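You operate a simulated robot arm through the tools that you are given. There is no shell and no other tool.

The job below is to be done with a simulated robot arm. You get a single attempt, and the scene is never put back.

JOB
Polish the frosted foot of the green glass block and set it on the dark green mat.
Fine: the drip is running; lift the dust cover and leave it up, switch on, and end with polisher and drip tap off; the other blocks stay frosted. Set down upright: what you pick out.

The check looks at the end state, three seconds after you hand in, the way a careful person would. Anything else that was tipped, shoved, dropped, spilled or broken makes it a failure. Lids that push on must go on centred and level and be pressed home; caps that screw on are set level and turned clockwise until they are tight.

ROBOT AND FRAMES
A 7-joint arm with a two-finger parallel gripper, fixed in place. Base frame: the origin is at the foot of the arm, x ahead of it, y to its left, z up. Units: m, rad, N and s.
With the tool pointing down near the work surface it reaches from about 0.36 to 0.78 m from the base axis. Its first joint turns from -2.897 to 2.897 rad. Payload 3.91 kg.
The TCP is the grasp point between the finger pads, 0.03 m short of the fingertips. In the tool frame z runs along the fingers and y along their closing line. The gripper opens to 0.11 m. The fingers are 0.02 m wide and 0.01 m thick; the gripper's body (0.048 by 0.112 m) begins 0.055 m behind the TCP.
Orientation is told as [roll, pitch, yaw] about the base's x, y, z axes, in that order, counted from this pose: with the fingers straight down and closing along the base's y, the tool's x points along the base's -x, its y along +y and its z along -z.

CONTROLS
- The arm moves only by the tool servo_tool. Its arguments are lists of equal length, an entry for each row: "translation": the shift along the base's x, y, z in m, a list of three; "angular": the turn, a rotation vector about the base's x, y, z in rad, a list of three; "hand": the finger opening in m, from 0 to 0.11. In form: {"translation": [[dx, dy, dz], ...], "angular": [[rx, ry, rz], ...], "hand": [hand, ...]}. A call has 1 to 20 rows; each row is the pose to reach, as a shift and turn from the pose commanded when the call began. Rows are played at 5 a second. More than 0.05 m and 0.15 rad between two rows, or a gripper value outside its range, and nothing of the call is played. A pose out of reach is approached as far as the arm can. The call stops where the force on the tool passes 60 N (or 10 N more than at its start, if that is more) or the arm is blocked; 0.2 s more then pass. The fingers move at their own pace (about 0.153 m/s each) and stop on an object; they squeeze with about 29 N. The grip force told is the motor's: it shows also when the fingers shut on nothing. Time passes only in rows, and 0.2 s behind the last, so rows that repeat a pose let the fingers close. It gives the time, the measured TCP pose, the force on the tool (base axes), the opening and the grip force at its end, in the units of the frame above (readings bear some noise), with the torque about the TCP (base axes, N m) and any sound that the robot's microphone picked up.
- Cameras (640 x 400 px; columns grow to the right, rows downward): "scene" is fixed at [0.3982, 0.4984, 1.6857]; the picture's right is [-0.98, 0.18, 0.00], its down [0.09, 0.51, -0.85] and it looks along [-0.15, -0.84, -0.52] (base axes); focal length 311 px, centre (320, 200). "wrist" rides on the gripper at [0.077, 0.007, -0.115] in the tool frame; the picture's right is [-0.09, 1.00, 0.00], its down [-0.80, -0.07, -0.59] and it looks along [-0.59, -0.05, 0.80] (tool axes); focal length 270 px, centre (320, 200). There is no depth. A picture from a camera that has moved, and an enlarged one, comes with that camera's place and axes in the base frame and with its lens.
- capture(camera): a new picture of that camera. The clock stands still meanwhile.
- raise_lower(by): slides the trunk up (or, below 0, down) by that many m; the arm rides with it, the base frame stays. It gives what a move gives, with no picture.
- zoom(camera, box): a new picture of the part [left, top, right, bottom] of that camera's present view, enlarged. The clock stands still meanwhile.
- sign_off(): hands the job in; it is judged then, once.

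Nothing tells you positions but the pictures and the camera data. Unless the task says otherwise, let go and move clear before handing in.

The tools are called after "Emit:" by a JSON object that holds its "name" and its "arguments". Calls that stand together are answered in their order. servo_tool: Moves the arm, as the interface text tells. Its arguments: {"type":"object","properties":{"translation":{"type":"array","items":{"type":"array","items":{"type":"number"}}},"angular":{"type":"array","items":{"type":"array","items":{"type":"number"}}},"hand":{"type":"array","items":{"type":"number"}}},"required":["translation","angular","hand"]} The other tools are called the same way: raise_lower (by) slides the trunk up or down; capture (camera) takes a picture; zoom (camera, box) takes an enlarged picture of a part of a camera's view; sign_off () hands the job in.

At the start:

```text
clock: 0.0
tool_pos: [0.1586, -0.3947, 1.2808]
tcp_rot: [0.001, -0.005, 0.0]
force: [0.5, -0.2, 0.0]
torque: [0.02, 0.0, 0.03]
finger_gap: 0.1103
gripper_force: 0.0
trunk travel left (down, up): [-0.575, 0.035]
```

scene: 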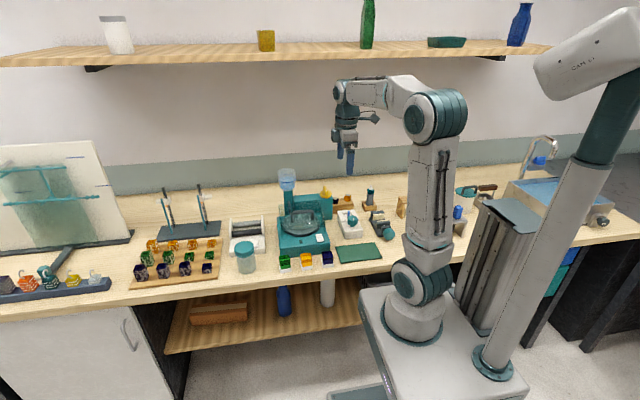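
wrist: 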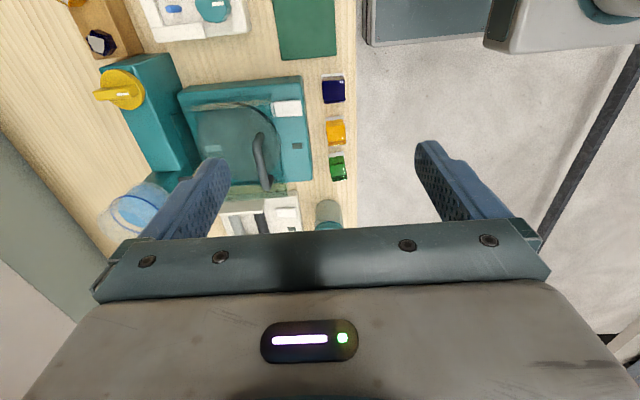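

I see the polisher (teal machine with a dust cover) on the bench, with three small blocks (green, orange, blue) in front of it and a dark green mat beside it. I'll look closer before moving.

Emit:
{"name": "zoom", "arguments": {"camera": "scene", "box": [220, 150, 420, 275]}}

Emit:
{"name": "zoom", "arguments": {"camera": "wrist", "box": [80, 0, 400, 200]}}

Emit:
{"name": "zoom", "arguments": {"camera": "scene", "box": [260, 160, 360, 222]}}

Emit:
{"name": "zoom", "arguments": {"camera": "scene", "box": [260, 215, 390, 296]}}

```text
3.20 times, centred on (320, 212) of scene
camera zoom: at [0.3982, 0.4984, 1.6857], right [-0.98, 0.18, 0.0], down [0.09, 0.51, -0.85], along [-0.15, -0.84, -0.52], focal length 994 px, centre (320, 160)
```

zoom: 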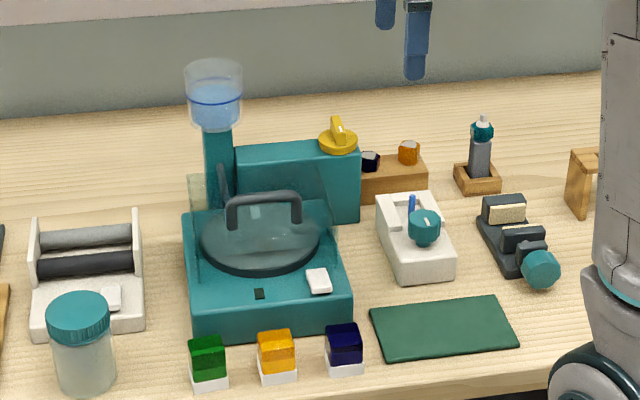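

```text
2.00 times, centred on (240, 100) of wrist
camera zoom: at [0.0818, -0.3883, 1.3946], right [0.09, 1.0, 0.0], down [0.8, -0.07, 0.6], along [0.59, -0.05, -0.8], focal length 541 px, centre (480, 400)
```

zoom: 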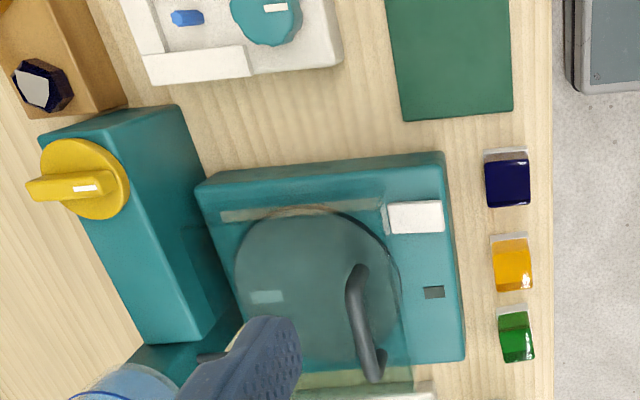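

```text
6.40 times, centred on (310, 191) of scene
camera zoom: at [0.3982, 0.4984, 1.6857], right [-0.98, 0.18, 0.0], down [0.09, 0.51, -0.85], along [-0.15, -0.84, -0.52], focal length 1989 px, centre (384, 258)
```

zoom: 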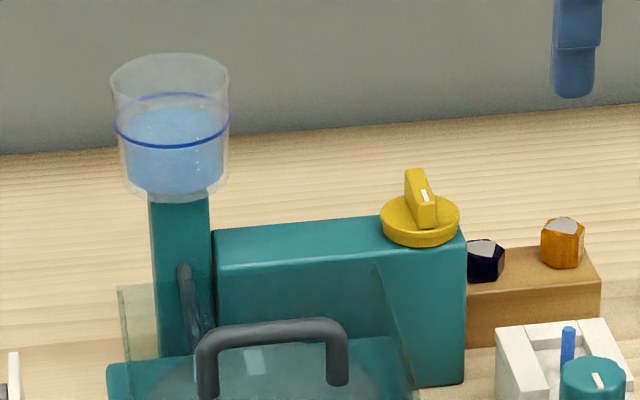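

```text
4.92 times, centred on (325, 256) of scene
camera zoom: at [0.3982, 0.4984, 1.6857], right [-0.98, 0.18, 0.0], down [0.09, 0.51, -0.85], along [-0.15, -0.84, -0.52], focal length 1530 px, centre (295, -73)
```

zoom: 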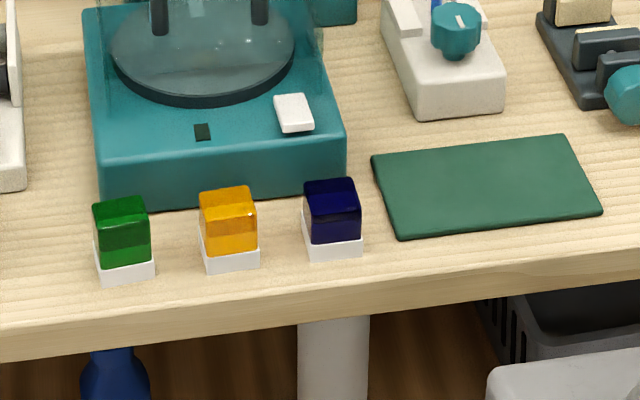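

The table seems to be at z≈0.875, with the green block near (0.37, -0.38), the mat spanning about x 0–0.16, y -0.44– -0.35, and the polisher behind the blocks. I'll move the wrist camera for a clearer view of the polisher.

Emit:
{"name": "servo_tool", "arguments": {"translation": [[-0.01, -0.03, -0.02], [-0.02, -0.06, -0.04], [-0.03, -0.09, -0.06], [-0.03, -0.11, -0.06]], "angular": [[0, 0, 0], [0, 0, 0], [0, 0, 0], [0, 0, 0]], "hand": [0.11, 0.11, 0.11, 0.11]}}

Emit:
{"name": "capture", "arguments": {"camera": "wrist"}}

```text
clock: 1.0
tool_pos: [0.1313, -0.5059, 1.2186]
tcp_rot: [0.0, -0.004, 0.0]
force: [0.6, 0.8, -0.1]
torque: [0.04, -0.01, 0.0]
finger_gap: 0.11
gripper_force: 0.0
trunk travel left (down, up): [-0.575, 0.035]
```

```text
taken
camera wrist: at [0.0544, -0.4992, 1.3331], right [0.09, 1.0, 0.0], down [0.8, -0.07, 0.6], along [0.59, -0.05, -0.8], focal length 270 px, centre (320, 200)
```

wrist: 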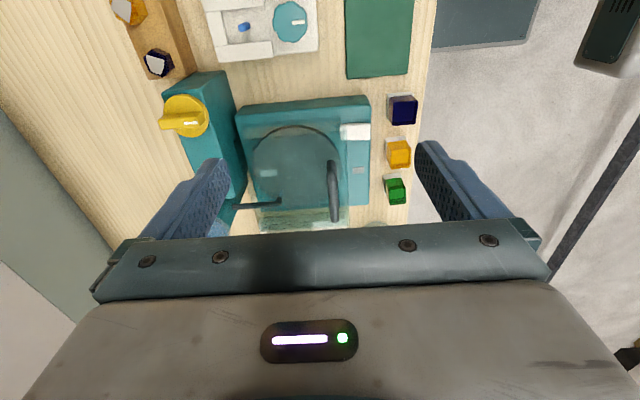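

The polisher is now well placed in the wrist view. I'll enlarge it to read the cover, switch, tap and drip.

Emit:
{"name": "zoom", "arguments": {"camera": "wrist", "box": [140, 60, 440, 247]}}

Emit:
{"name": "zoom", "arguments": {"camera": "wrist", "box": [220, 90, 380, 240]}}

Emit:
{"name": "zoom", "arguments": {"camera": "scene", "box": [270, 190, 340, 250]}}

```text
2.13 times, centred on (290, 154) of wrist
camera zoom: at [0.0544, -0.4992, 1.3331], right [0.09, 1.0, 0.0], down [0.8, -0.07, 0.6], along [0.59, -0.05, -0.8], focal length 577 px, centre (384, 299)
```

zoom: 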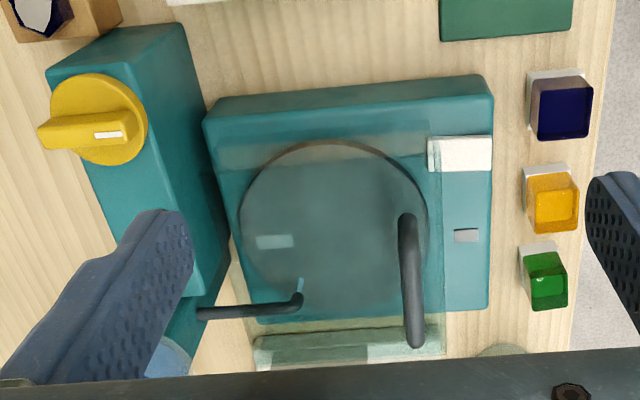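

```text
2.67 times, centred on (300, 165) of wrist
camera zoom: at [0.0544, -0.4992, 1.3331], right [0.09, 1.0, 0.0], down [0.8, -0.07, 0.6], along [0.59, -0.05, -0.8], focal length 721 px, centre (373, 293)
```

zoom: 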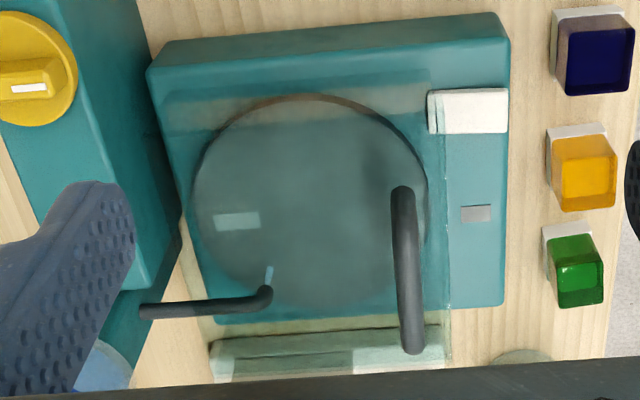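

```text
6.67 times, centred on (305, 220) of scene
camera zoom: at [0.3982, 0.4984, 1.6857], right [-0.98, 0.18, 0.0], down [0.09, 0.51, -0.85], along [-0.15, -0.84, -0.52], focal length 2072 px, centre (420, 67)
```

zoom: 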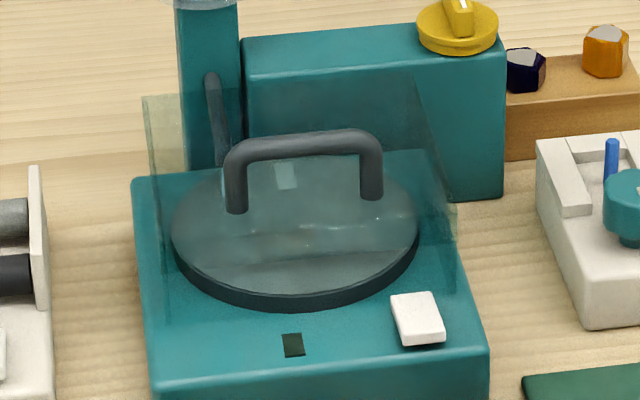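

The drip spout seems to be running under the cover, the white rocker and a dark lamp sit at the front, and the yellow knob is on the back box. I'll check the knob more closely and view the tower from another place to see which control is the tap.

Emit:
{"name": "zoom", "arguments": {"camera": "wrist", "box": [150, 80, 230, 140]}}

Emit:
{"name": "servo_tool", "arguments": {"translation": [[0.02, -0.04, 0.02], [0.04, -0.08, 0.04], [0.06, -0.12, 0.06], [0.09, -0.15, 0.07]], "angular": [[0, 0, 0], [0, 0, 0], [0, 0, 0], [0, 0, 0]], "hand": [0.11, 0.11, 0.11, 0.11]}}

Emit:
{"name": "capture", "arguments": {"camera": "wrist"}}

```text
6.67 times, centred on (190, 110) of wrist
camera zoom: at [0.0544, -0.4992, 1.3331], right [0.09, 1.0, 0.0], down [0.8, -0.07, 0.6], along [0.59, -0.05, -0.8], focal length 1802 px, centre (1187, 800)
```

zoom: 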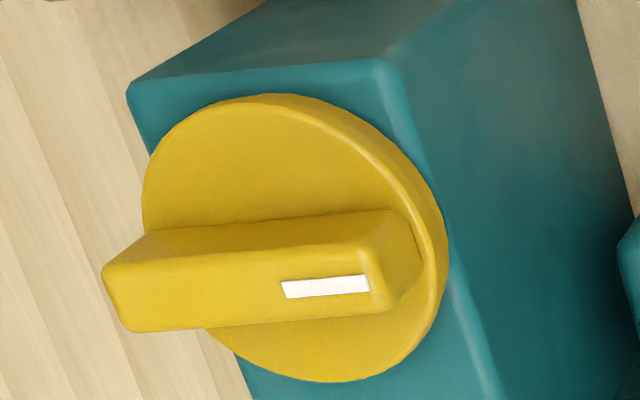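

```text
clock: 2.0
tool_pos: [0.2149, -0.6172, 1.2786]
tcp_rot: [-0.006, -0.003, 0.003]
force: [0.4, 0.7, 1.6]
torque: [-0.18, 0.09, 0.01]
finger_gap: 0.1103
gripper_force: 0.1
out of reach, approached as far as the arm can: row 4
trunk travel left (down, up): [-0.575, 0.035]
```

```text
taken
camera wrist: at [0.1372, -0.6089, 1.3939], right [0.09, 1.0, -0.01], down [0.8, -0.07, 0.6], along [0.59, -0.06, -0.8], focal length 270 px, centre (320, 200)
```

wrist: 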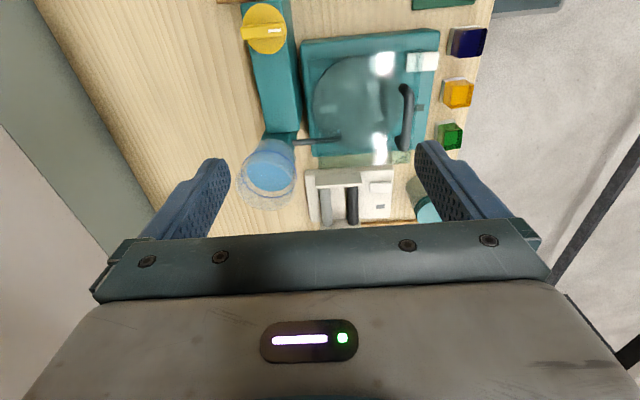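

The tool can't reach much farther at this height, but the whole machine is visible. I'll enlarge this view of the tower, spout and cover.

Emit:
{"name": "zoom", "arguments": {"camera": "wrist", "box": [220, 0, 480, 162]}}

Emit:
{"name": "zoom", "arguments": {"camera": "wrist", "box": [220, 100, 360, 220]}}

Emit:
{"name": "zoom", "arguments": {"camera": "scene", "box": [270, 160, 350, 210]}}

```text
2.46 times, centred on (350, 81) of wrist
camera zoom: at [0.1372, -0.6089, 1.3939], right [0.09, 1.0, -0.01], down [0.8, -0.07, 0.6], along [0.59, -0.06, -0.8], focal length 665 px, centre (246, 493)
```

zoom: 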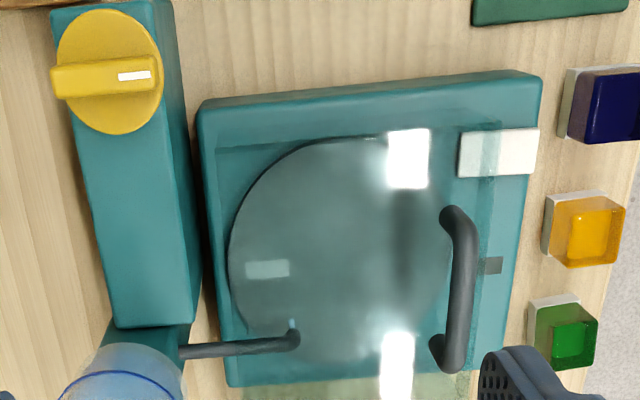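

```text
3.33 times, centred on (290, 160) of wrist
camera zoom: at [0.1372, -0.6089, 1.3939], right [0.09, 1.0, -0.01], down [0.8, -0.07, 0.6], along [0.59, -0.06, -0.8], focal length 901 px, centre (420, 333)
```

zoom: 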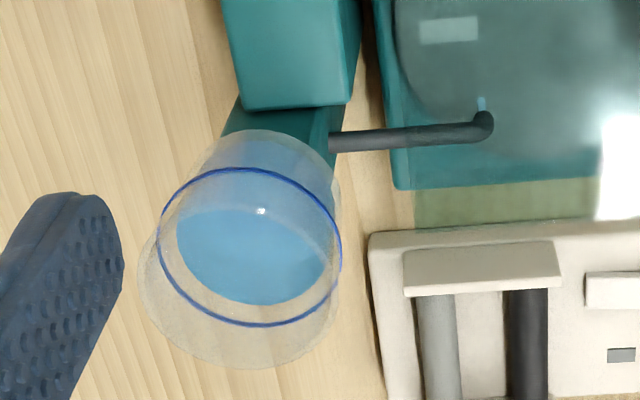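

```text
8.00 times, centred on (310, 185) of scene
camera zoom: at [0.3982, 0.4984, 1.6857], right [-0.98, 0.18, 0.0], down [0.09, 0.51, -0.85], along [-0.15, -0.84, -0.52], focal length 2486 px, centre (400, 320)
```

zoom: 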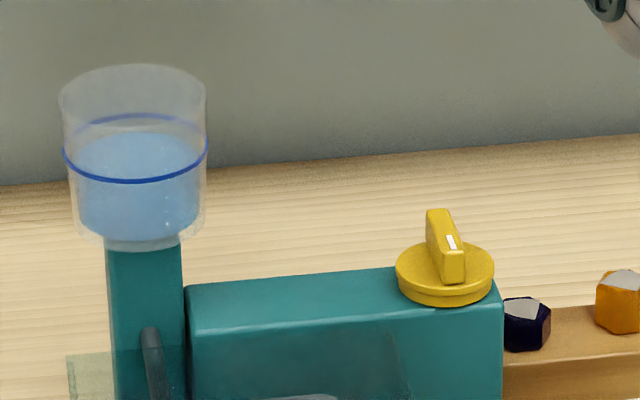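

The yellow knob on the back box looks like the drip tap, pointing along +y, with a stream at the spout. I'll tilt the wrist camera and look from the -x side to find the cover's hinge and heights.

Emit:
{"name": "servo_tool", "arguments": {"translation": [[-0.04, 0.02, -0.02], [-0.08, 0.04, -0.05], [-0.12, 0.06, -0.08], [-0.16, 0.08, -0.11], [-0.18, 0.09, -0.14], [-0.18, 0.09, -0.15]], "angular": [[0, -0.1, 0], [0, -0.2, 0], [0, -0.3, 0], [0, -0.4, 0], [0, -0.5, 0], [0, -0.55, 0]], "hand": [0.11, 0.11, 0.11, 0.11, 0.11, 0.11]}}

Emit:
{"name": "capture", "arguments": {"camera": "wrist"}}

```text
refused: row 2 steps farther than a row can; nothing moved
```

```text
taken
camera wrist: at [0.1372, -0.6089, 1.3939], right [0.09, 1.0, -0.01], down [0.8, -0.07, 0.6], along [0.59, -0.06, -0.8], focal length 270 px, centre (320, 200)
```

wrist: 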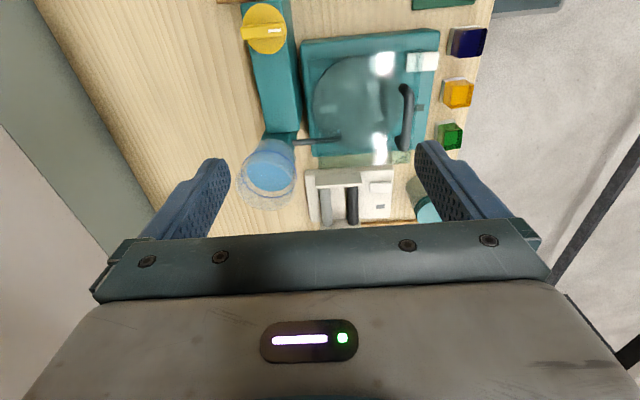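

The call was refused for too large a step, so I'll repeat it with smaller steps toward the side view.

Emit:
{"name": "servo_tool", "arguments": {"translation": [[-0.03, 0.015, -0.02], [-0.06, 0.03, -0.04], [-0.09, 0.045, -0.06], [-0.12, 0.06, -0.08], [-0.15, 0.075, -0.1], [-0.175, 0.09, -0.125], [-0.18, 0.09, -0.15]], "angular": [[0, -0.08, 0], [0, -0.16, 0], [0, -0.24, 0], [0, -0.32, 0], [0, -0.4, 0], [0, -0.48, 0], [0, -0.55, 0]], "hand": [0.11, 0.11, 0.11, 0.11, 0.11, 0.11, 0.11]}}

Emit:
{"name": "capture", "arguments": {"camera": "wrist"}}

```text
clock: 3.6
tool_pos: [0.0278, -0.5319, 1.1224]
tcp_rot: [-0.001, -0.554, 0.0]
force: [-0.4, -0.4, 0.5]
torque: [0.01, -0.02, 0.0]
finger_gap: 0.1102
gripper_force: 0.1
trunk travel left (down, up): [-0.575, 0.035]
```

```text
taken
camera wrist: at [-0.0964, -0.5242, 1.1807], right [0.08, 1.0, 0.05], down [0.37, -0.07, 0.93], along [0.93, -0.05, -0.37], focal length 270 px, centre (320, 200)
```

wrist: 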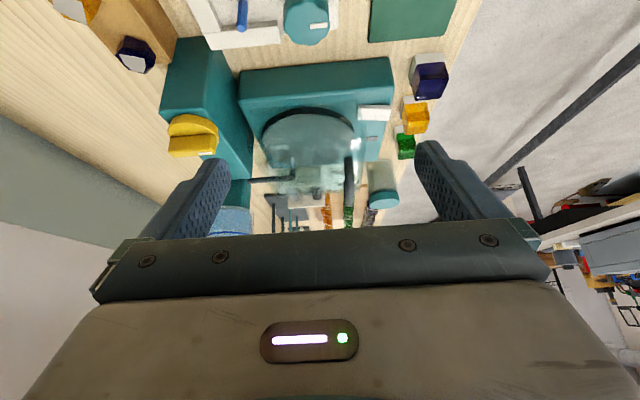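

This view (upside down, from the -x side) shows the cover. I'll enlarge it to read the hinge geometry.

Emit:
{"name": "zoom", "arguments": {"camera": "wrist", "box": [220, 60, 420, 235]}}

Emit:
{"name": "zoom", "arguments": {"camera": "wrist", "box": [150, 80, 390, 230]}}

```text
2.29 times, centred on (320, 148) of wrist
camera zoom: at [-0.0964, -0.5242, 1.1807], right [0.08, 1.0, 0.05], down [0.37, -0.07, 0.93], along [0.93, -0.05, -0.37], focal length 618 px, centre (320, 320)
```

zoom: 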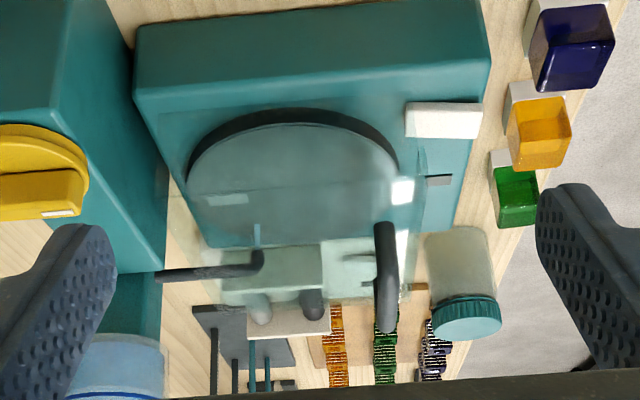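

```text
2.67 times, centred on (270, 155) of wrist
camera zoom: at [-0.0964, -0.5242, 1.1807], right [0.08, 1.0, 0.05], down [0.37, -0.07, 0.93], along [0.93, -0.05, -0.37], focal length 721 px, centre (453, 320)
```

zoom: 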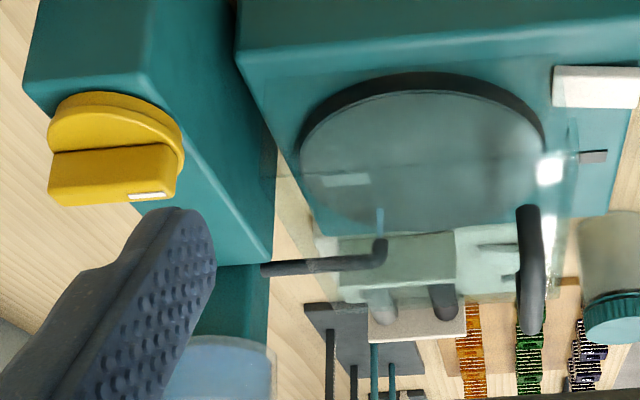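

The stream is visible at the spout, so the drip runs. I'll look once more at the cover's outline from the fixed camera at high magnification.

Emit:
{"name": "zoom", "arguments": {"camera": "scene", "box": [280, 196, 312, 216]}}

Emit:
{"name": "zoom", "arguments": {"camera": "scene", "box": [305, 196, 337, 216]}}

Emit:
{"name": "zoom", "arguments": {"camera": "scene", "box": [275, 195, 335, 240]}}

```text
16.00 times, centred on (296, 206) of scene
camera zoom: at [0.3982, 0.4984, 1.6857], right [-0.98, 0.18, 0.0], down [0.09, 0.51, -0.85], along [-0.15, -0.84, -0.52], focal length 4972 px, centre (704, 104)
```

zoom: 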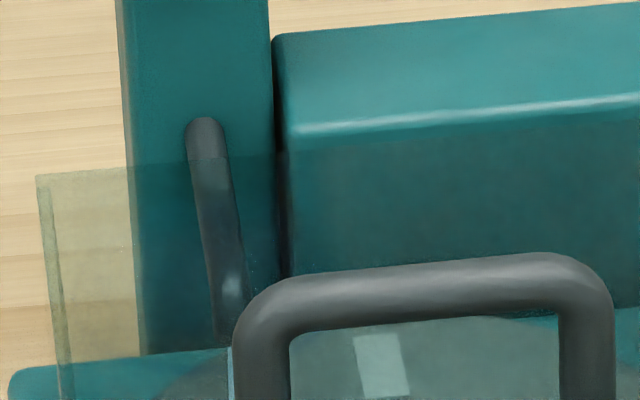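

```text
16.00 times, centred on (321, 206) of scene
camera zoom: at [0.3982, 0.4984, 1.6857], right [-0.98, 0.18, 0.0], down [0.09, 0.51, -0.85], along [-0.15, -0.84, -0.52], focal length 4972 px, centre (304, 104)
```

zoom: 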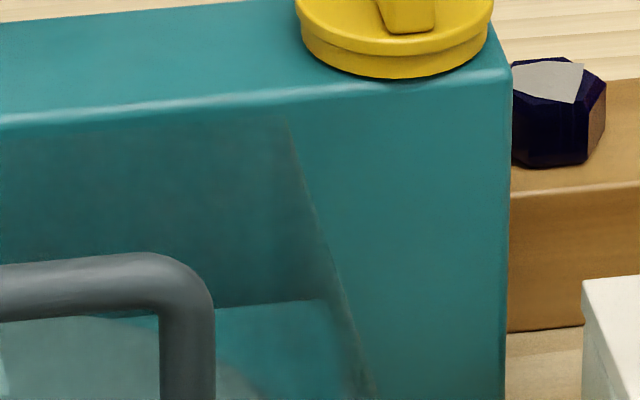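

```text
8.89 times, centred on (305, 218) of scene
camera zoom: at [0.3982, 0.4984, 1.6857], right [-0.98, 0.18, 0.0], down [0.09, 0.51, -0.85], along [-0.15, -0.84, -0.52], focal length 2762 px, centre (453, 44)
```

zoom: 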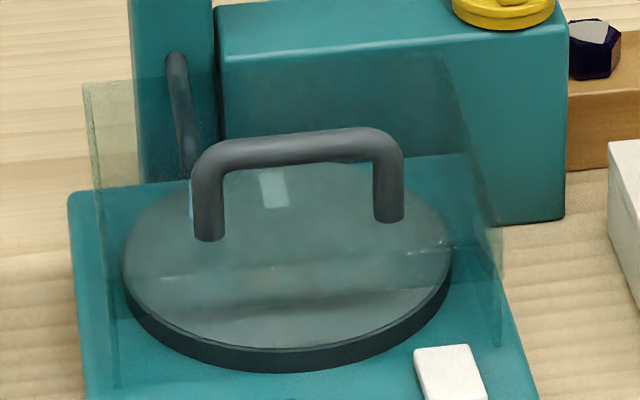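

The cover is a clear box about 0.175 m wide, x 0.195–0.37, y -0.64– -0.48, with its top near z 0.98 and the U-handle bar at about y -0.50, z 1.02. I'll bring the tool upright above the handle's -x half and look.

Emit:
{"name": "servo_tool", "arguments": {"translation": [[0.03, 0.005, 0.01], [0.06, 0.01, 0.02], [0.09, 0.015, 0.02], [0.12, 0.02, 0.02], [0.16, 0.025, 0.02], [0.2, 0.03, 0.02], [0.24, 0.032, 0.02], [0.24, 0.032, 0.0]], "angular": [[0, 0.08, 0], [0, 0.16, 0], [0, 0.24, 0], [0, 0.32, 0], [0, 0.4, 0], [0, 0.48, 0], [0, 0.554, 0], [0, 0.554, 0]], "hand": [0.11, 0.11, 0.11, 0.11, 0.09, 0.08, 0.06, 0.06]}}

Emit:
{"name": "capture", "arguments": {"camera": "wrist"}}

Emit:
{"name": "capture", "arguments": {"camera": "scene"}}

```text
clock: 5.4
tool_pos: [0.2691, -0.5011, 1.1218]
tcp_rot: [0.0, 0.001, -0.001]
force: [-0.5, -0.7, 0.7]
torque: [-0.01, -0.01, -0.02]
finger_gap: 0.0599
gripper_force: 0.0
trunk travel left (down, up): [-0.575, 0.035]
```

```text
taken
camera wrist: at [0.1931, -0.4944, 1.238], right [0.09, 1.0, 0.0], down [0.8, -0.07, 0.59], along [0.59, -0.05, -0.81], focal length 270 px, centre (320, 200)
```

wrist: 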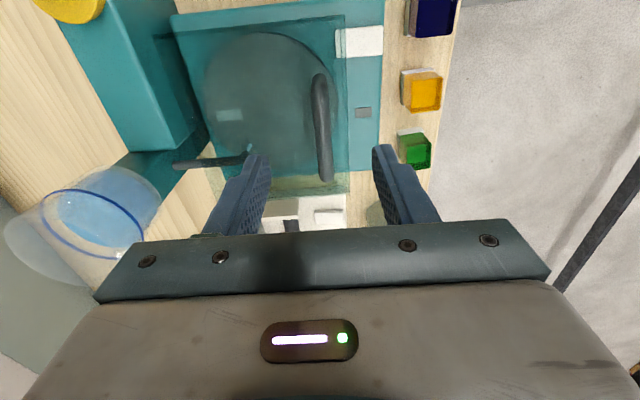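

```text
taken
```

scene: 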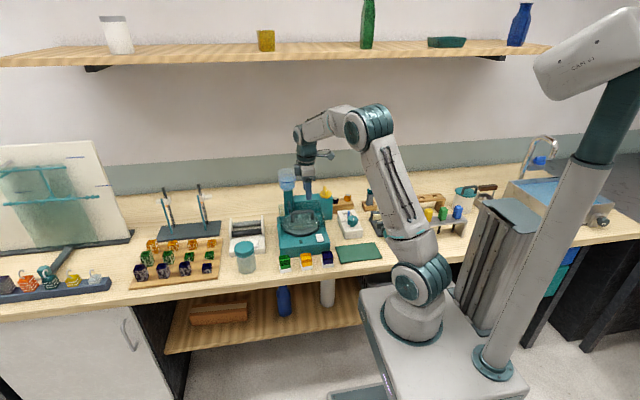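

The handle bar spans x≈0.247–0.33 at y≈-0.50, directly below the fingers. I'll descend around it and close.

Emit:
{"name": "servo_tool", "arguments": {"translation": [[0.001, 0.001, -0.04], [0.001, 0.001, -0.08], [0.001, 0.001, -0.094], [0.001, 0.001, -0.094], [0.001, 0.001, -0.094], [0.001, 0.001, -0.094]], "angular": [[0, 0, 0], [0, 0, 0], [0, 0, 0], [0, 0, 0], [0, 0, 0], [0, 0, 0]], "hand": [0.06, 0.06, 0.06, 0.03, 0.0, 0.0]}}

Emit:
{"name": "capture", "arguments": {"camera": "wrist"}}

```text
clock: 6.8
tool_pos: [0.2711, -0.4999, 1.0277]
tcp_rot: [-0.002, 0.0, -0.001]
force: [1.4, -10.7, 0.2]
torque: [-0.24, -0.2, 0.08]
finger_gap: 0.0133
gripper_force: 44.8
trunk travel left (down, up): [-0.575, 0.035]
```

```text
taken
camera wrist: at [0.1947, -0.4931, 1.1437], right [0.09, 1.0, 0.0], down [0.8, -0.07, 0.59], along [0.59, -0.05, -0.8], focal length 270 px, centre (320, 200)
```

wrist: 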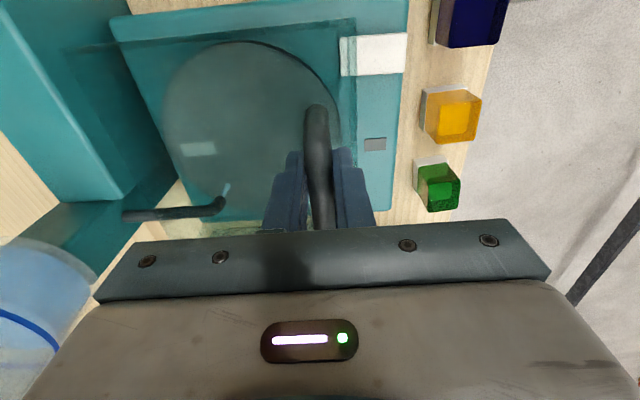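

The bar is gripped (13 mm). I'll lift a centimetre and read the forces to find the hinge.

Emit:
{"name": "servo_tool", "arguments": {"translation": [[0, -0.002, 0.005], [0, -0.004, 0.01], [0, -0.004, 0.01]], "angular": [[0, 0, 0], [0, 0, 0], [0, 0, 0]], "hand": [0.0, 0.0, 0.0]}}

```text
clock: 7.6
tool_pos: [0.271, -0.5031, 1.0372]
tcp_rot: [0.002, 0.001, -0.001]
force: [1.1, -4.9, -5.6]
torque: [0.19, 0.62, 0.01]
finger_gap: 0.0132
gripper_force: 44.9
trunk travel left (down, up): [-0.575, 0.035]
```

It moves freely with only a small pull toward -y. I'll continue a little more along the arc.

Emit:
{"name": "servo_tool", "arguments": {"translation": [[0, -0.003, 0.005], [0, -0.006, 0.01], [0, -0.009, 0.015], [0, -0.0125, 0.02], [0, -0.0125, 0.02]], "angular": [[0, 0, 0], [0, 0, 0], [0, 0, 0], [0, 0, 0], [0, 0, 0]], "hand": [0.0, 0.0, 0.0, 0.0, 0.0]}}

Emit:
{"name": "zoom", "arguments": {"camera": "scene", "box": [260, 170, 360, 250]}}

```text
clock: 8.8
tool_pos: [0.2704, -0.5128, 1.0592]
tcp_rot: [0.0, 0.001, 0.002]
force: [2.9, 14.2, 6.2]
torque: [0.34, 0.35, 0.07]
finger_gap: 0.0135
gripper_force: 45.3
trunk travel left (down, up): [-0.575, 0.035]
```

```text
5.00 times, centred on (310, 210) of scene
camera zoom: at [0.3982, 0.4984, 1.6857], right [-0.98, 0.18, 0.0], down [0.09, 0.51, -0.85], along [-0.15, -0.84, -0.52], focal length 1554 px, centre (370, 150)
```

zoom: 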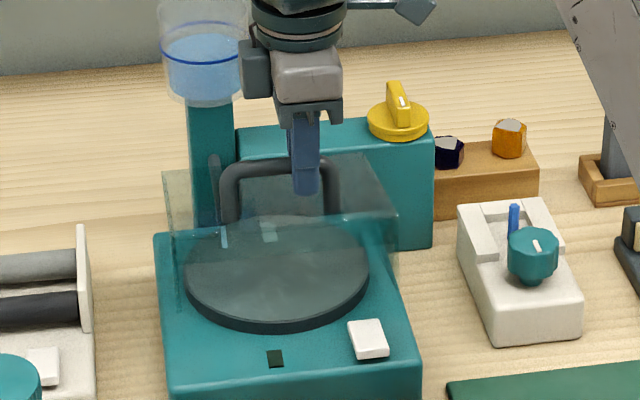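

The cover is rotating about a rear axis at about y -0.635, z 0.99. I'll follow that arc in stages.

Emit:
{"name": "servo_tool", "arguments": {"translation": [[0, 0.001, 0.009], [0, -0.0077, 0.0186], [0, -0.0145, 0.0265], [0, -0.0213, 0.0342], [0, -0.029, 0.041], [0, -0.037, 0.0476], [0, -0.037, 0.0476]], "angular": [[0, 0, 0], [0, 0, 0], [0, 0, 0], [0, 0, 0], [0, 0, 0], [0, 0, 0], [0, 0, 0]], "hand": [0.0, 0.0, 0.0, 0.0, 0.0, 0.0, 0.0]}}

Emit:
{"name": "zoom", "arguments": {"camera": "scene", "box": [260, 160, 360, 240]}}

```text
clock: 10.4
tool_pos: [0.2708, -0.5525, 1.1061]
tcp_rot: [0.001, 0.002, 0.0]
force: [3.4, -0.2, -2.8]
torque: [0.18, 0.01, 0.38]
finger_gap: 0.013
gripper_force: 44.9
trunk travel left (down, up): [-0.575, 0.035]
```

```text
5.00 times, centred on (310, 200) of scene
camera zoom: at [0.3982, 0.4984, 1.6857], right [-0.98, 0.18, 0.0], down [0.09, 0.51, -0.85], along [-0.15, -0.84, -0.52], focal length 1554 px, centre (370, 200)
```

zoom: 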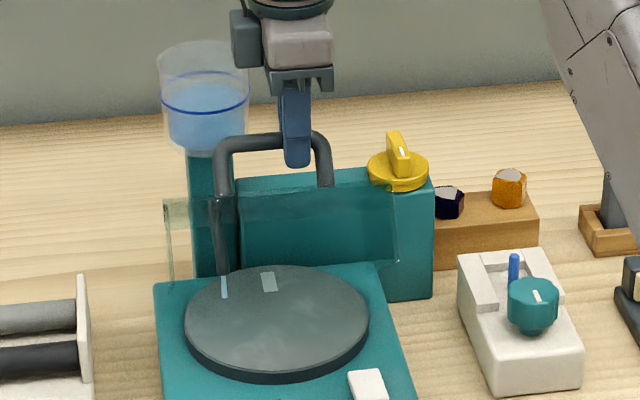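

Forces are tiny, so the arc model is right; the cover is about 40° open. I'll continue the arc.

Emit:
{"name": "servo_tool", "arguments": {"translation": [[0, -0.0088, 0.0055], [0, -0.0176, 0.0109], [0, -0.027, 0.015], [0, -0.0366, 0.0191], [0, -0.0466, 0.0217], [0, -0.0566, 0.0244], [0, -0.0566, 0.0244]], "angular": [[0, 0, 0], [0, 0, 0], [0, 0, 0], [0, 0, 0], [0, 0, 0], [0, 0, 0], [0, 0, 0]], "hand": [0.0, 0.0, 0.0, 0.0, 0.0, 0.0, 0.0]}}

Emit:
{"name": "zoom", "arguments": {"camera": "scene", "box": [260, 160, 360, 240]}}

Emit:
{"name": "capture", "arguments": {"camera": "wrist"}}

```text
clock: 12.0
tool_pos: [0.2718, -0.61, 1.1312]
tcp_rot: [-0.003, 0.001, 0.002]
force: [1.6, 2.4, 6.0]
torque: [0.1, -0.14, 0.54]
finger_gap: 0.0134
gripper_force: 44.8
trunk travel left (down, up): [-0.575, 0.035]
```

```text
5.00 times, centred on (310, 200) of scene
camera zoom: at [0.3982, 0.4984, 1.6857], right [-0.98, 0.18, 0.0], down [0.09, 0.51, -0.85], along [-0.15, -0.84, -0.52], focal length 1554 px, centre (370, 200)
```

zoom: 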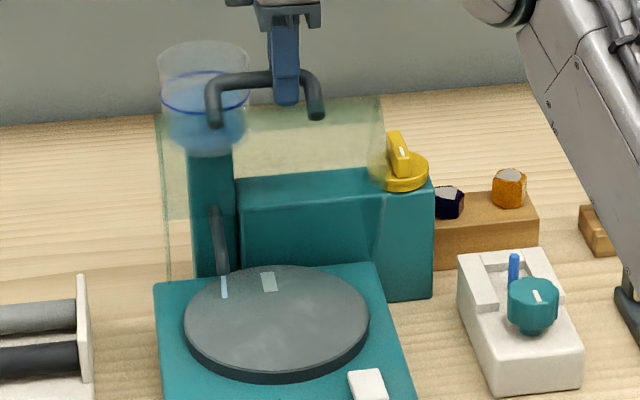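

```text
taken
camera wrist: at [0.1953, -0.6036, 1.2464], right [0.09, 1.0, 0.0], down [0.8, -0.07, 0.59], along [0.59, -0.05, -0.8], focal length 270 px, centre (320, 200)
```

wrist: 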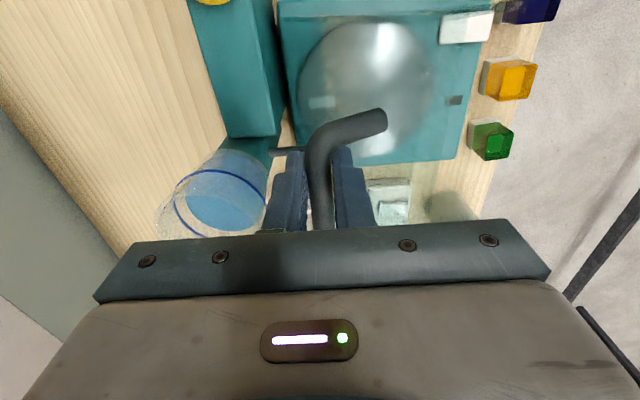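

About 66° open with low forces. I'll carry on toward vertical and beyond, watching for the stop and the cup.

Emit:
{"name": "servo_tool", "arguments": {"translation": [[0, -0.0103, 0.0015], [0, -0.0206, 0.0021], [0, -0.0309, 0.002], [0, -0.0412, 0.0012], [0, -0.0412, 0.0012]], "angular": [[0, 0, 0], [0, 0, 0], [0, 0, 0], [0, 0, 0], [0, 0, 0]], "hand": [0.0, 0.0, 0.0, 0.0, 0.0]}}

Emit:
{"name": "zoom", "arguments": {"camera": "scene", "box": [260, 150, 360, 230]}}

Emit:
{"name": "capture", "arguments": {"camera": "wrist"}}

```text
clock: 13.2
tool_pos: [0.2717, -0.6505, 1.1309]
tcp_rot: [-0.002, -0.001, 0.001]
force: [5.1, 0.0, 5.2]
torque: [-0.01, -0.69, 0.53]
finger_gap: 0.0138
gripper_force: 45.2
trunk travel left (down, up): [-0.575, 0.035]
```

```text
5.00 times, centred on (310, 190) of scene
camera zoom: at [0.3982, 0.4984, 1.6857], right [-0.98, 0.18, 0.0], down [0.09, 0.51, -0.85], along [-0.15, -0.84, -0.52], focal length 1554 px, centre (370, 250)
```

zoom: 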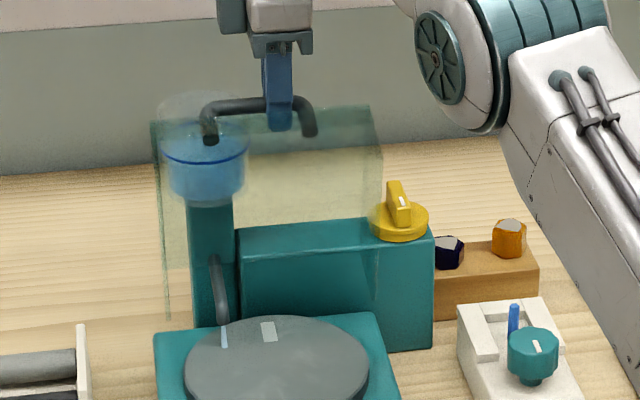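

```text
taken
camera wrist: at [0.1953, -0.6439, 1.2477], right [0.09, 1.0, 0.0], down [0.8, -0.07, 0.59], along [0.59, -0.05, -0.8], focal length 270 px, centre (320, 200)
```

wrist: 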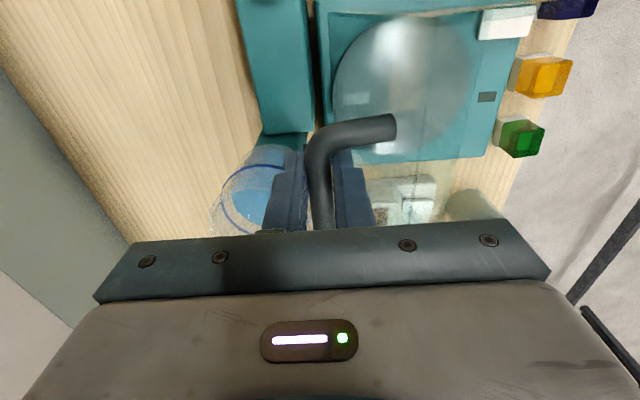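

About 83° open with low forces; the handle's far leg is just above the cup rim. I'll continue in fine steps toward and past vertical.

Emit:
{"name": "servo_tool", "arguments": {"translation": [[0, -0.008, 0.0], [0, -0.0163, -0.0029], [0, -0.0163, -0.0029]], "angular": [[0, 0, 0], [0, 0, 0], [0, 0, 0]], "hand": [0.0, 0.0, 0.0]}}

Emit:
{"name": "zoom", "arguments": {"camera": "scene", "box": [260, 150, 360, 230]}}

Emit:
{"name": "zoom", "arguments": {"camera": "wrist", "box": [180, 60, 460, 235]}}

```text
clock: 14.0
tool_pos: [0.2721, -0.6665, 1.1289]
tcp_rot: [-0.005, 0.001, 0.001]
force: [6.3, -3.4, 13.1]
torque: [-0.09, -0.31, 0.56]
finger_gap: 0.0135
gripper_force: 45.3
trunk travel left (down, up): [-0.575, 0.035]
```

```text
5.00 times, centred on (310, 190) of scene
camera zoom: at [0.3982, 0.4984, 1.6857], right [-0.98, 0.18, 0.0], down [0.09, 0.51, -0.85], along [-0.15, -0.84, -0.52], focal length 1554 px, centre (370, 250)
```

zoom: 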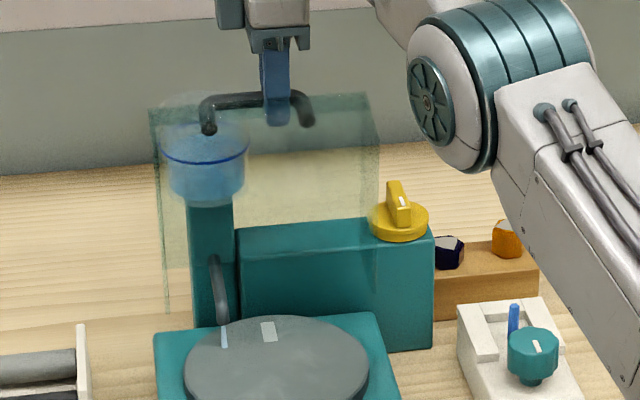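

```text
2.29 times, centred on (320, 148) of wrist
camera zoom: at [0.1954, -0.6592, 1.2449], right [0.09, 1.0, 0.0], down [0.8, -0.07, 0.59], along [0.59, -0.05, -0.8], focal length 618 px, centre (320, 320)
```

zoom: 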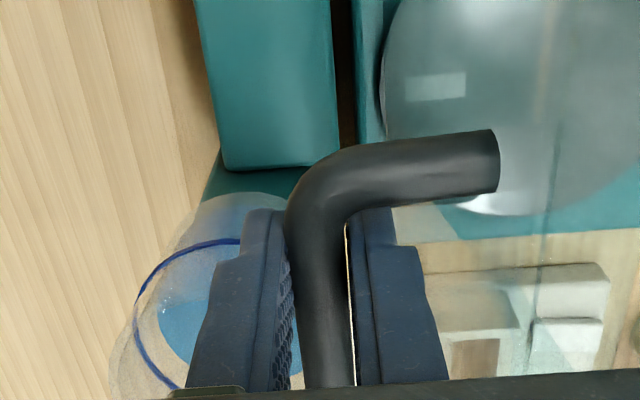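

Near vertical with modest force. I'll go a little further back to find the stop.

Emit:
{"name": "servo_tool", "arguments": {"translation": [[0, -0.004, 0.002], [0, -0.008, 0.0015], [0, -0.012, 0.001], [0, -0.012, 0.001]], "angular": [[0, 0, 0], [0, 0, 0], [0, 0, 0], [0, 0, 0]], "hand": [0.0, 0.0, 0.0, 0.0]}}

Emit:
{"name": "zoom", "arguments": {"camera": "scene", "box": [260, 150, 360, 230]}}

```text
clock: 15.0
tool_pos: [0.2723, -0.6703, 1.1281]
tcp_rot: [0.001, 0.002, 0.0]
force: [4.4, 20.3, -8.8]
torque: [0.14, 0.14, 0.6]
finger_gap: 0.0131
gripper_force: 45.5
out of reach, approached as far as the arm can: row 3, 4
trunk travel left (down, up): [-0.575, 0.035]
```

```text
5.00 times, centred on (310, 190) of scene
camera zoom: at [0.3982, 0.4984, 1.6857], right [-0.98, 0.18, 0.0], down [0.09, 0.51, -0.85], along [-0.15, -0.84, -0.52], focal length 1554 px, centre (370, 250)
```

zoom: 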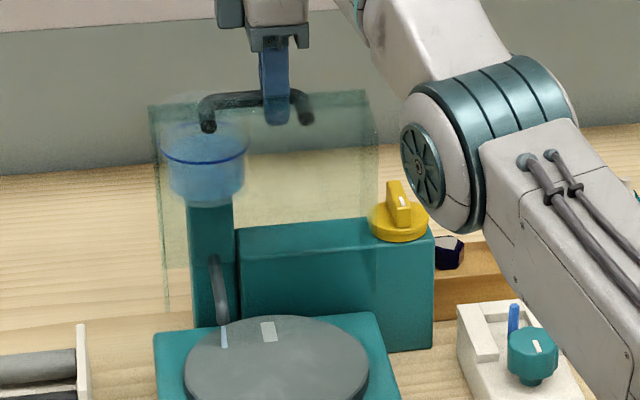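

The cover meets its stop at about 91°. I'll open the fingers only slightly so the front finger still guards the bar, and see whether it stays up.

Emit:
{"name": "servo_tool", "arguments": {"translation": [[0, 0.004, 0], [0, 0.004, 0], [0, 0.004, 0]], "angular": [[0, 0, 0], [0, 0, 0], [0, 0, 0]], "hand": [0.0, 0.035, 0.035]}}

Emit:
{"name": "zoom", "arguments": {"camera": "wrist", "box": [180, 60, 460, 235]}}

Emit:
{"name": "zoom", "arguments": {"camera": "scene", "box": [260, 150, 360, 230]}}

```text
clock: 15.8
tool_pos: [0.2712, -0.6684, 1.1295]
tcp_rot: [0.002, 0.002, 0.002]
force: [0.2, 0.0, 0.1]
torque: [0.0, 0.01, 0.04]
finger_gap: 0.0353
gripper_force: 0.1
trunk travel left (down, up): [-0.575, 0.035]
```

```text
2.29 times, centred on (320, 148) of wrist
camera zoom: at [0.195, -0.663, 1.2452], right [0.09, 1.0, 0.0], down [0.8, -0.07, 0.59], along [0.59, -0.05, -0.81], focal length 618 px, centre (320, 320)
```

zoom: 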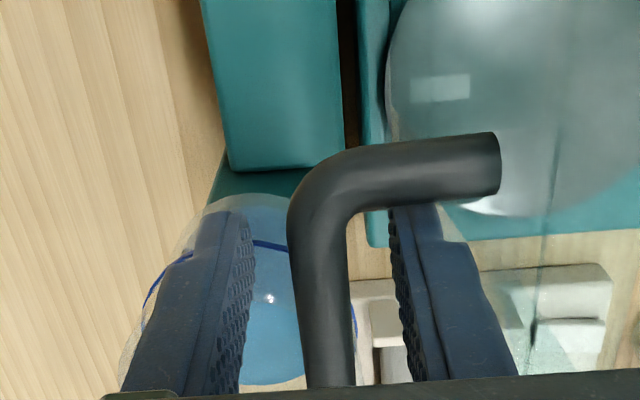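

```text
5.00 times, centred on (310, 190) of scene
camera zoom: at [0.3982, 0.4984, 1.6857], right [-0.98, 0.18, 0.0], down [0.09, 0.51, -0.85], along [-0.15, -0.84, -0.52], focal length 1554 px, centre (370, 250)
```

zoom: 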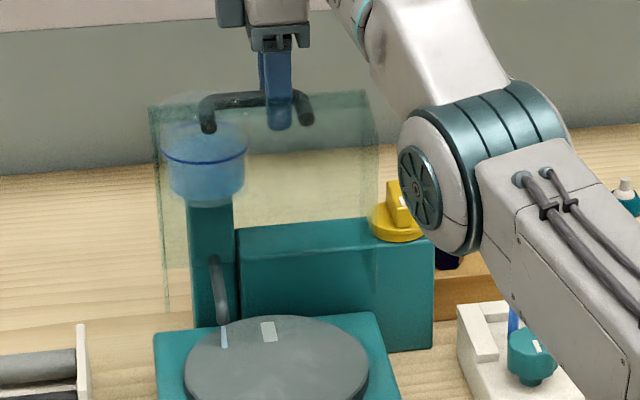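

The cover stays up with no contact. Raising the trunk lifts the tool straight up, clearing the bar, so I'll use that first.

Emit:
{"name": "raise_lower", "arguments": {"by": 0.033}}

Emit:
{"name": "capture", "arguments": {"camera": "wrist"}}

```text
clock: 16.6
tool_pos: [0.2709, -0.6695, 1.1626]
tcp_rot: [0.004, 0.002, 0.0]
force: [-0.2, 0.5, 0.8]
torque: [-0.01, 0.01, -0.02]
finger_gap: 0.0348
gripper_force: 0.0
trunk travel left (down, up): [-0.608, 0.002]
```

```text
taken
camera wrist: at [0.1944, -0.6631, 1.2778], right [0.09, 1.0, 0.0], down [0.8, -0.07, 0.59], along [0.59, -0.05, -0.81], focal length 270 px, centre (320, 200)
```

wrist: 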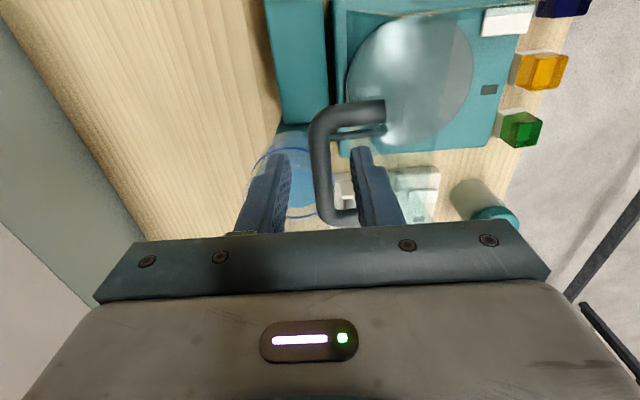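

The fingertips are above the bar now. I'll rise further while drawing in slightly, then pass over the cover's upper edge toward the front.

Emit:
{"name": "servo_tool", "arguments": {"translation": [[0, 0, 0.012], [-0.015, 0, 0.024], [-0.035, 0, 0.036], [-0.06, 0.0, 0.046], [-0.075, 0.03, 0.052], [-0.075, 0.07, 0.052], [-0.075, 0.11, 0.052], [-0.07, 0.15, 0.052], [-0.065, 0.19, 0.04]], "angular": [[0, 0, 0], [0, 0, 0], [0, 0, 0], [0, 0, 0], [0, 0, 0], [0, 0, 0], [0, 0, 0], [0, 0, 0], [0, 0, 0]], "hand": [0.035, 0.035, 0.035, 0.035, 0.035, 0.035, 0.02, 0.0, 0.0]}}

Emit:
{"name": "capture", "arguments": {"camera": "wrist"}}

Emit:
{"name": "zoom", "arguments": {"camera": "scene", "box": [220, 140, 420, 265]}}

```text
clock: 18.6
tool_pos: [0.2053, -0.4756, 1.2021]
tcp_rot: [0.002, 0.003, 0.001]
force: [0.3, 0.2, 0.8]
torque: [-0.01, 0.0, -0.01]
finger_gap: 0.0001
gripper_force: 28.7
trunk travel left (down, up): [-0.608, 0.002]
```

```text
taken
camera wrist: at [0.1286, -0.4702, 1.3171], right [0.09, 1.0, 0.0], down [0.8, -0.07, 0.59], along [0.59, -0.05, -0.81], focal length 270 px, centre (320, 200)
```

wrist: 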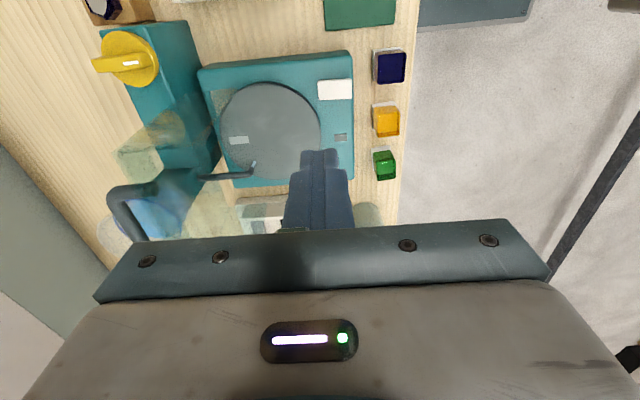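

```text
3.20 times, centred on (320, 202) of scene
camera zoom: at [0.3982, 0.4984, 1.6857], right [-0.98, 0.18, 0.0], down [0.09, 0.51, -0.85], along [-0.15, -0.84, -0.52], focal length 994 px, centre (320, 192)
```

zoom: 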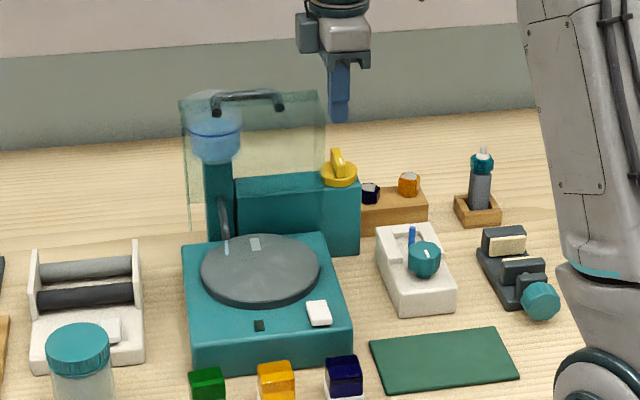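

The cover stands up and the disc is free. Now I'll examine the white rocker and lamp, and the green block, closely.

Emit:
{"name": "zoom", "arguments": {"camera": "wrist", "box": [300, 60, 370, 160]}}

Emit:
{"name": "zoom", "arguments": {"camera": "scene", "box": [295, 225, 335, 250]}}

Emit:
{"name": "zoom", "arguments": {"camera": "wrist", "box": [350, 30, 420, 200]}}

Emit:
{"name": "zoom", "arguments": {"camera": "scene", "box": [270, 245, 345, 285]}}

```text
4.00 times, centred on (335, 110) of wrist
camera zoom: at [0.1286, -0.4702, 1.3171], right [0.09, 1.0, 0.0], down [0.8, -0.07, 0.59], along [0.59, -0.05, -0.81], focal length 1081 px, centre (260, 560)
```

zoom: 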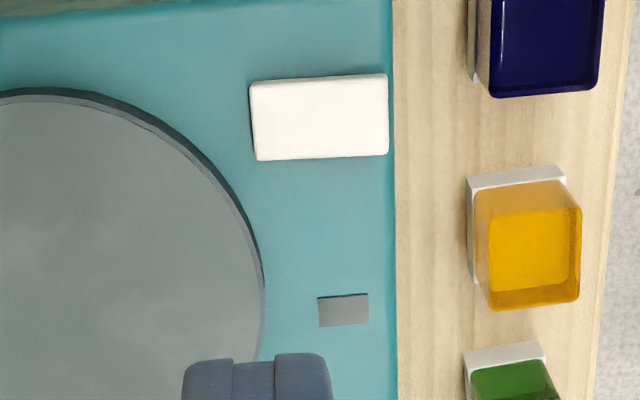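

```text
16.00 times, centred on (315, 238) of scene
camera zoom: at [0.3982, 0.4984, 1.6857], right [-0.98, 0.18, 0.0], down [0.09, 0.51, -0.85], along [-0.15, -0.84, -0.52], focal length 4972 px, centre (400, -400)
```

zoom: 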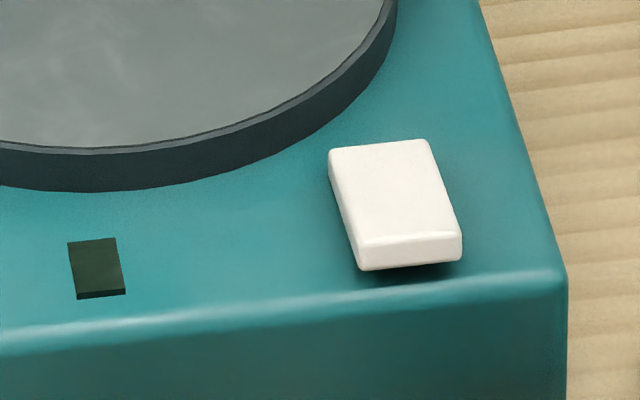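

```text
2.35 times, centred on (385, 115) of wrist
camera zoom: at [0.1286, -0.4702, 1.3171], right [0.09, 1.0, 0.0], down [0.8, -0.07, 0.59], along [0.59, -0.05, -0.81], focal length 636 px, centre (167, 400)
```

zoom: 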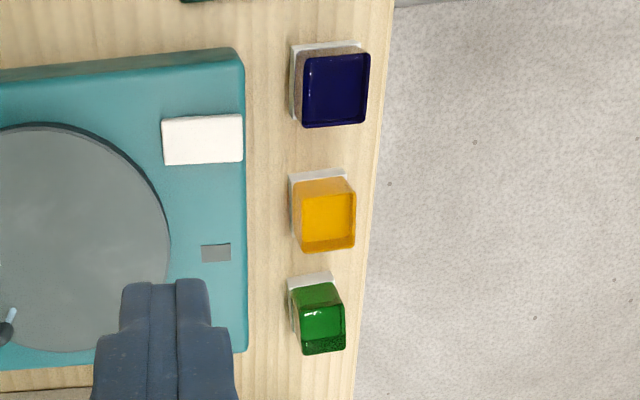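

```text
8.53 times, centred on (308, 265) of scene
camera zoom: at [0.3982, 0.4984, 1.6857], right [-0.98, 0.18, 0.0], down [0.09, 0.51, -0.85], along [-0.15, -0.84, -0.52], focal length 2652 px, centre (427, -355)
```

zoom: 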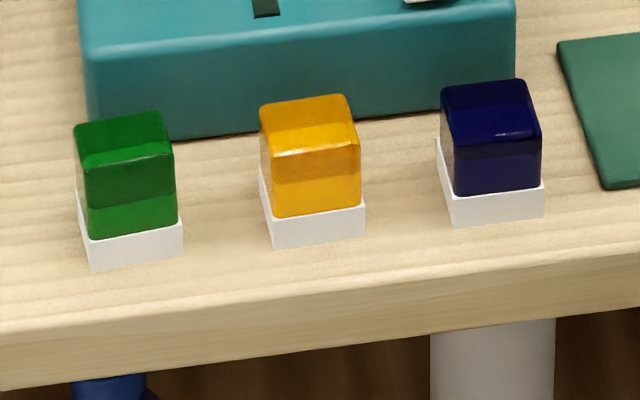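

The rocker's front end (at about y -0.436) stands higher than its rear, so pressing the front end should switch it on. I'll come down over its front half with closed fingers.

Emit:
{"name": "servo_tool", "arguments": {"translation": [[0.01, 0.015, -0.04], [0.0217, 0.0326, -0.08], [0.0217, 0.0326, -0.12], [0.0217, 0.0326, -0.16], [0.0217, 0.0326, -0.2], [0.0217, 0.0326, -0.23]], "angular": [[0, 0, 0], [0, 0, 0], [0, 0, 0], [0, 0, 0], [0, 0, 0], [0, 0, 0]], "hand": [0.0, 0.0, 0.0, 0.0, 0.0, 0.0]}}

Emit:
{"name": "zoom", "arguments": {"camera": "scene", "box": [290, 215, 345, 255]}}

Emit:
{"name": "capture", "arguments": {"camera": "wrist"}}

```text
clock: 20.0
tool_pos: [0.2269, -0.4448, 0.9725]
tcp_rot: [0.003, 0.001, 0.0]
force: [-0.1, -0.1, -0.7]
torque: [0.03, 0.0, -0.04]
finger_gap: 0.0
gripper_force: 29.4
trunk travel left (down, up): [-0.608, 0.002]
```

```text
10.00 times, centred on (318, 235) of scene
camera zoom: at [0.3982, 0.4984, 1.6857], right [-0.98, 0.18, 0.0], down [0.09, 0.51, -0.85], along [-0.15, -0.84, -0.52], focal length 3107 px, centre (345, -150)
```

zoom: 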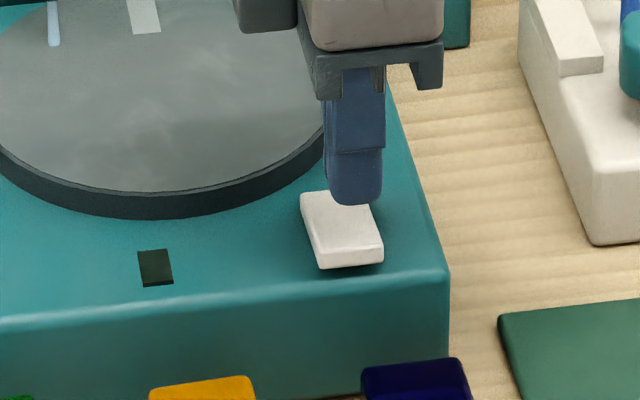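

```text
taken
camera wrist: at [0.1516, -0.4389, 1.0884], right [0.09, 1.0, 0.0], down [0.8, -0.07, 0.59], along [0.59, -0.05, -0.81], focal length 270 px, centre (320, 200)
```

wrist: 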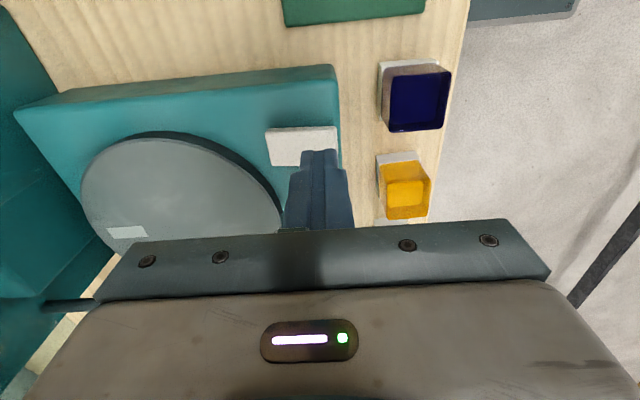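

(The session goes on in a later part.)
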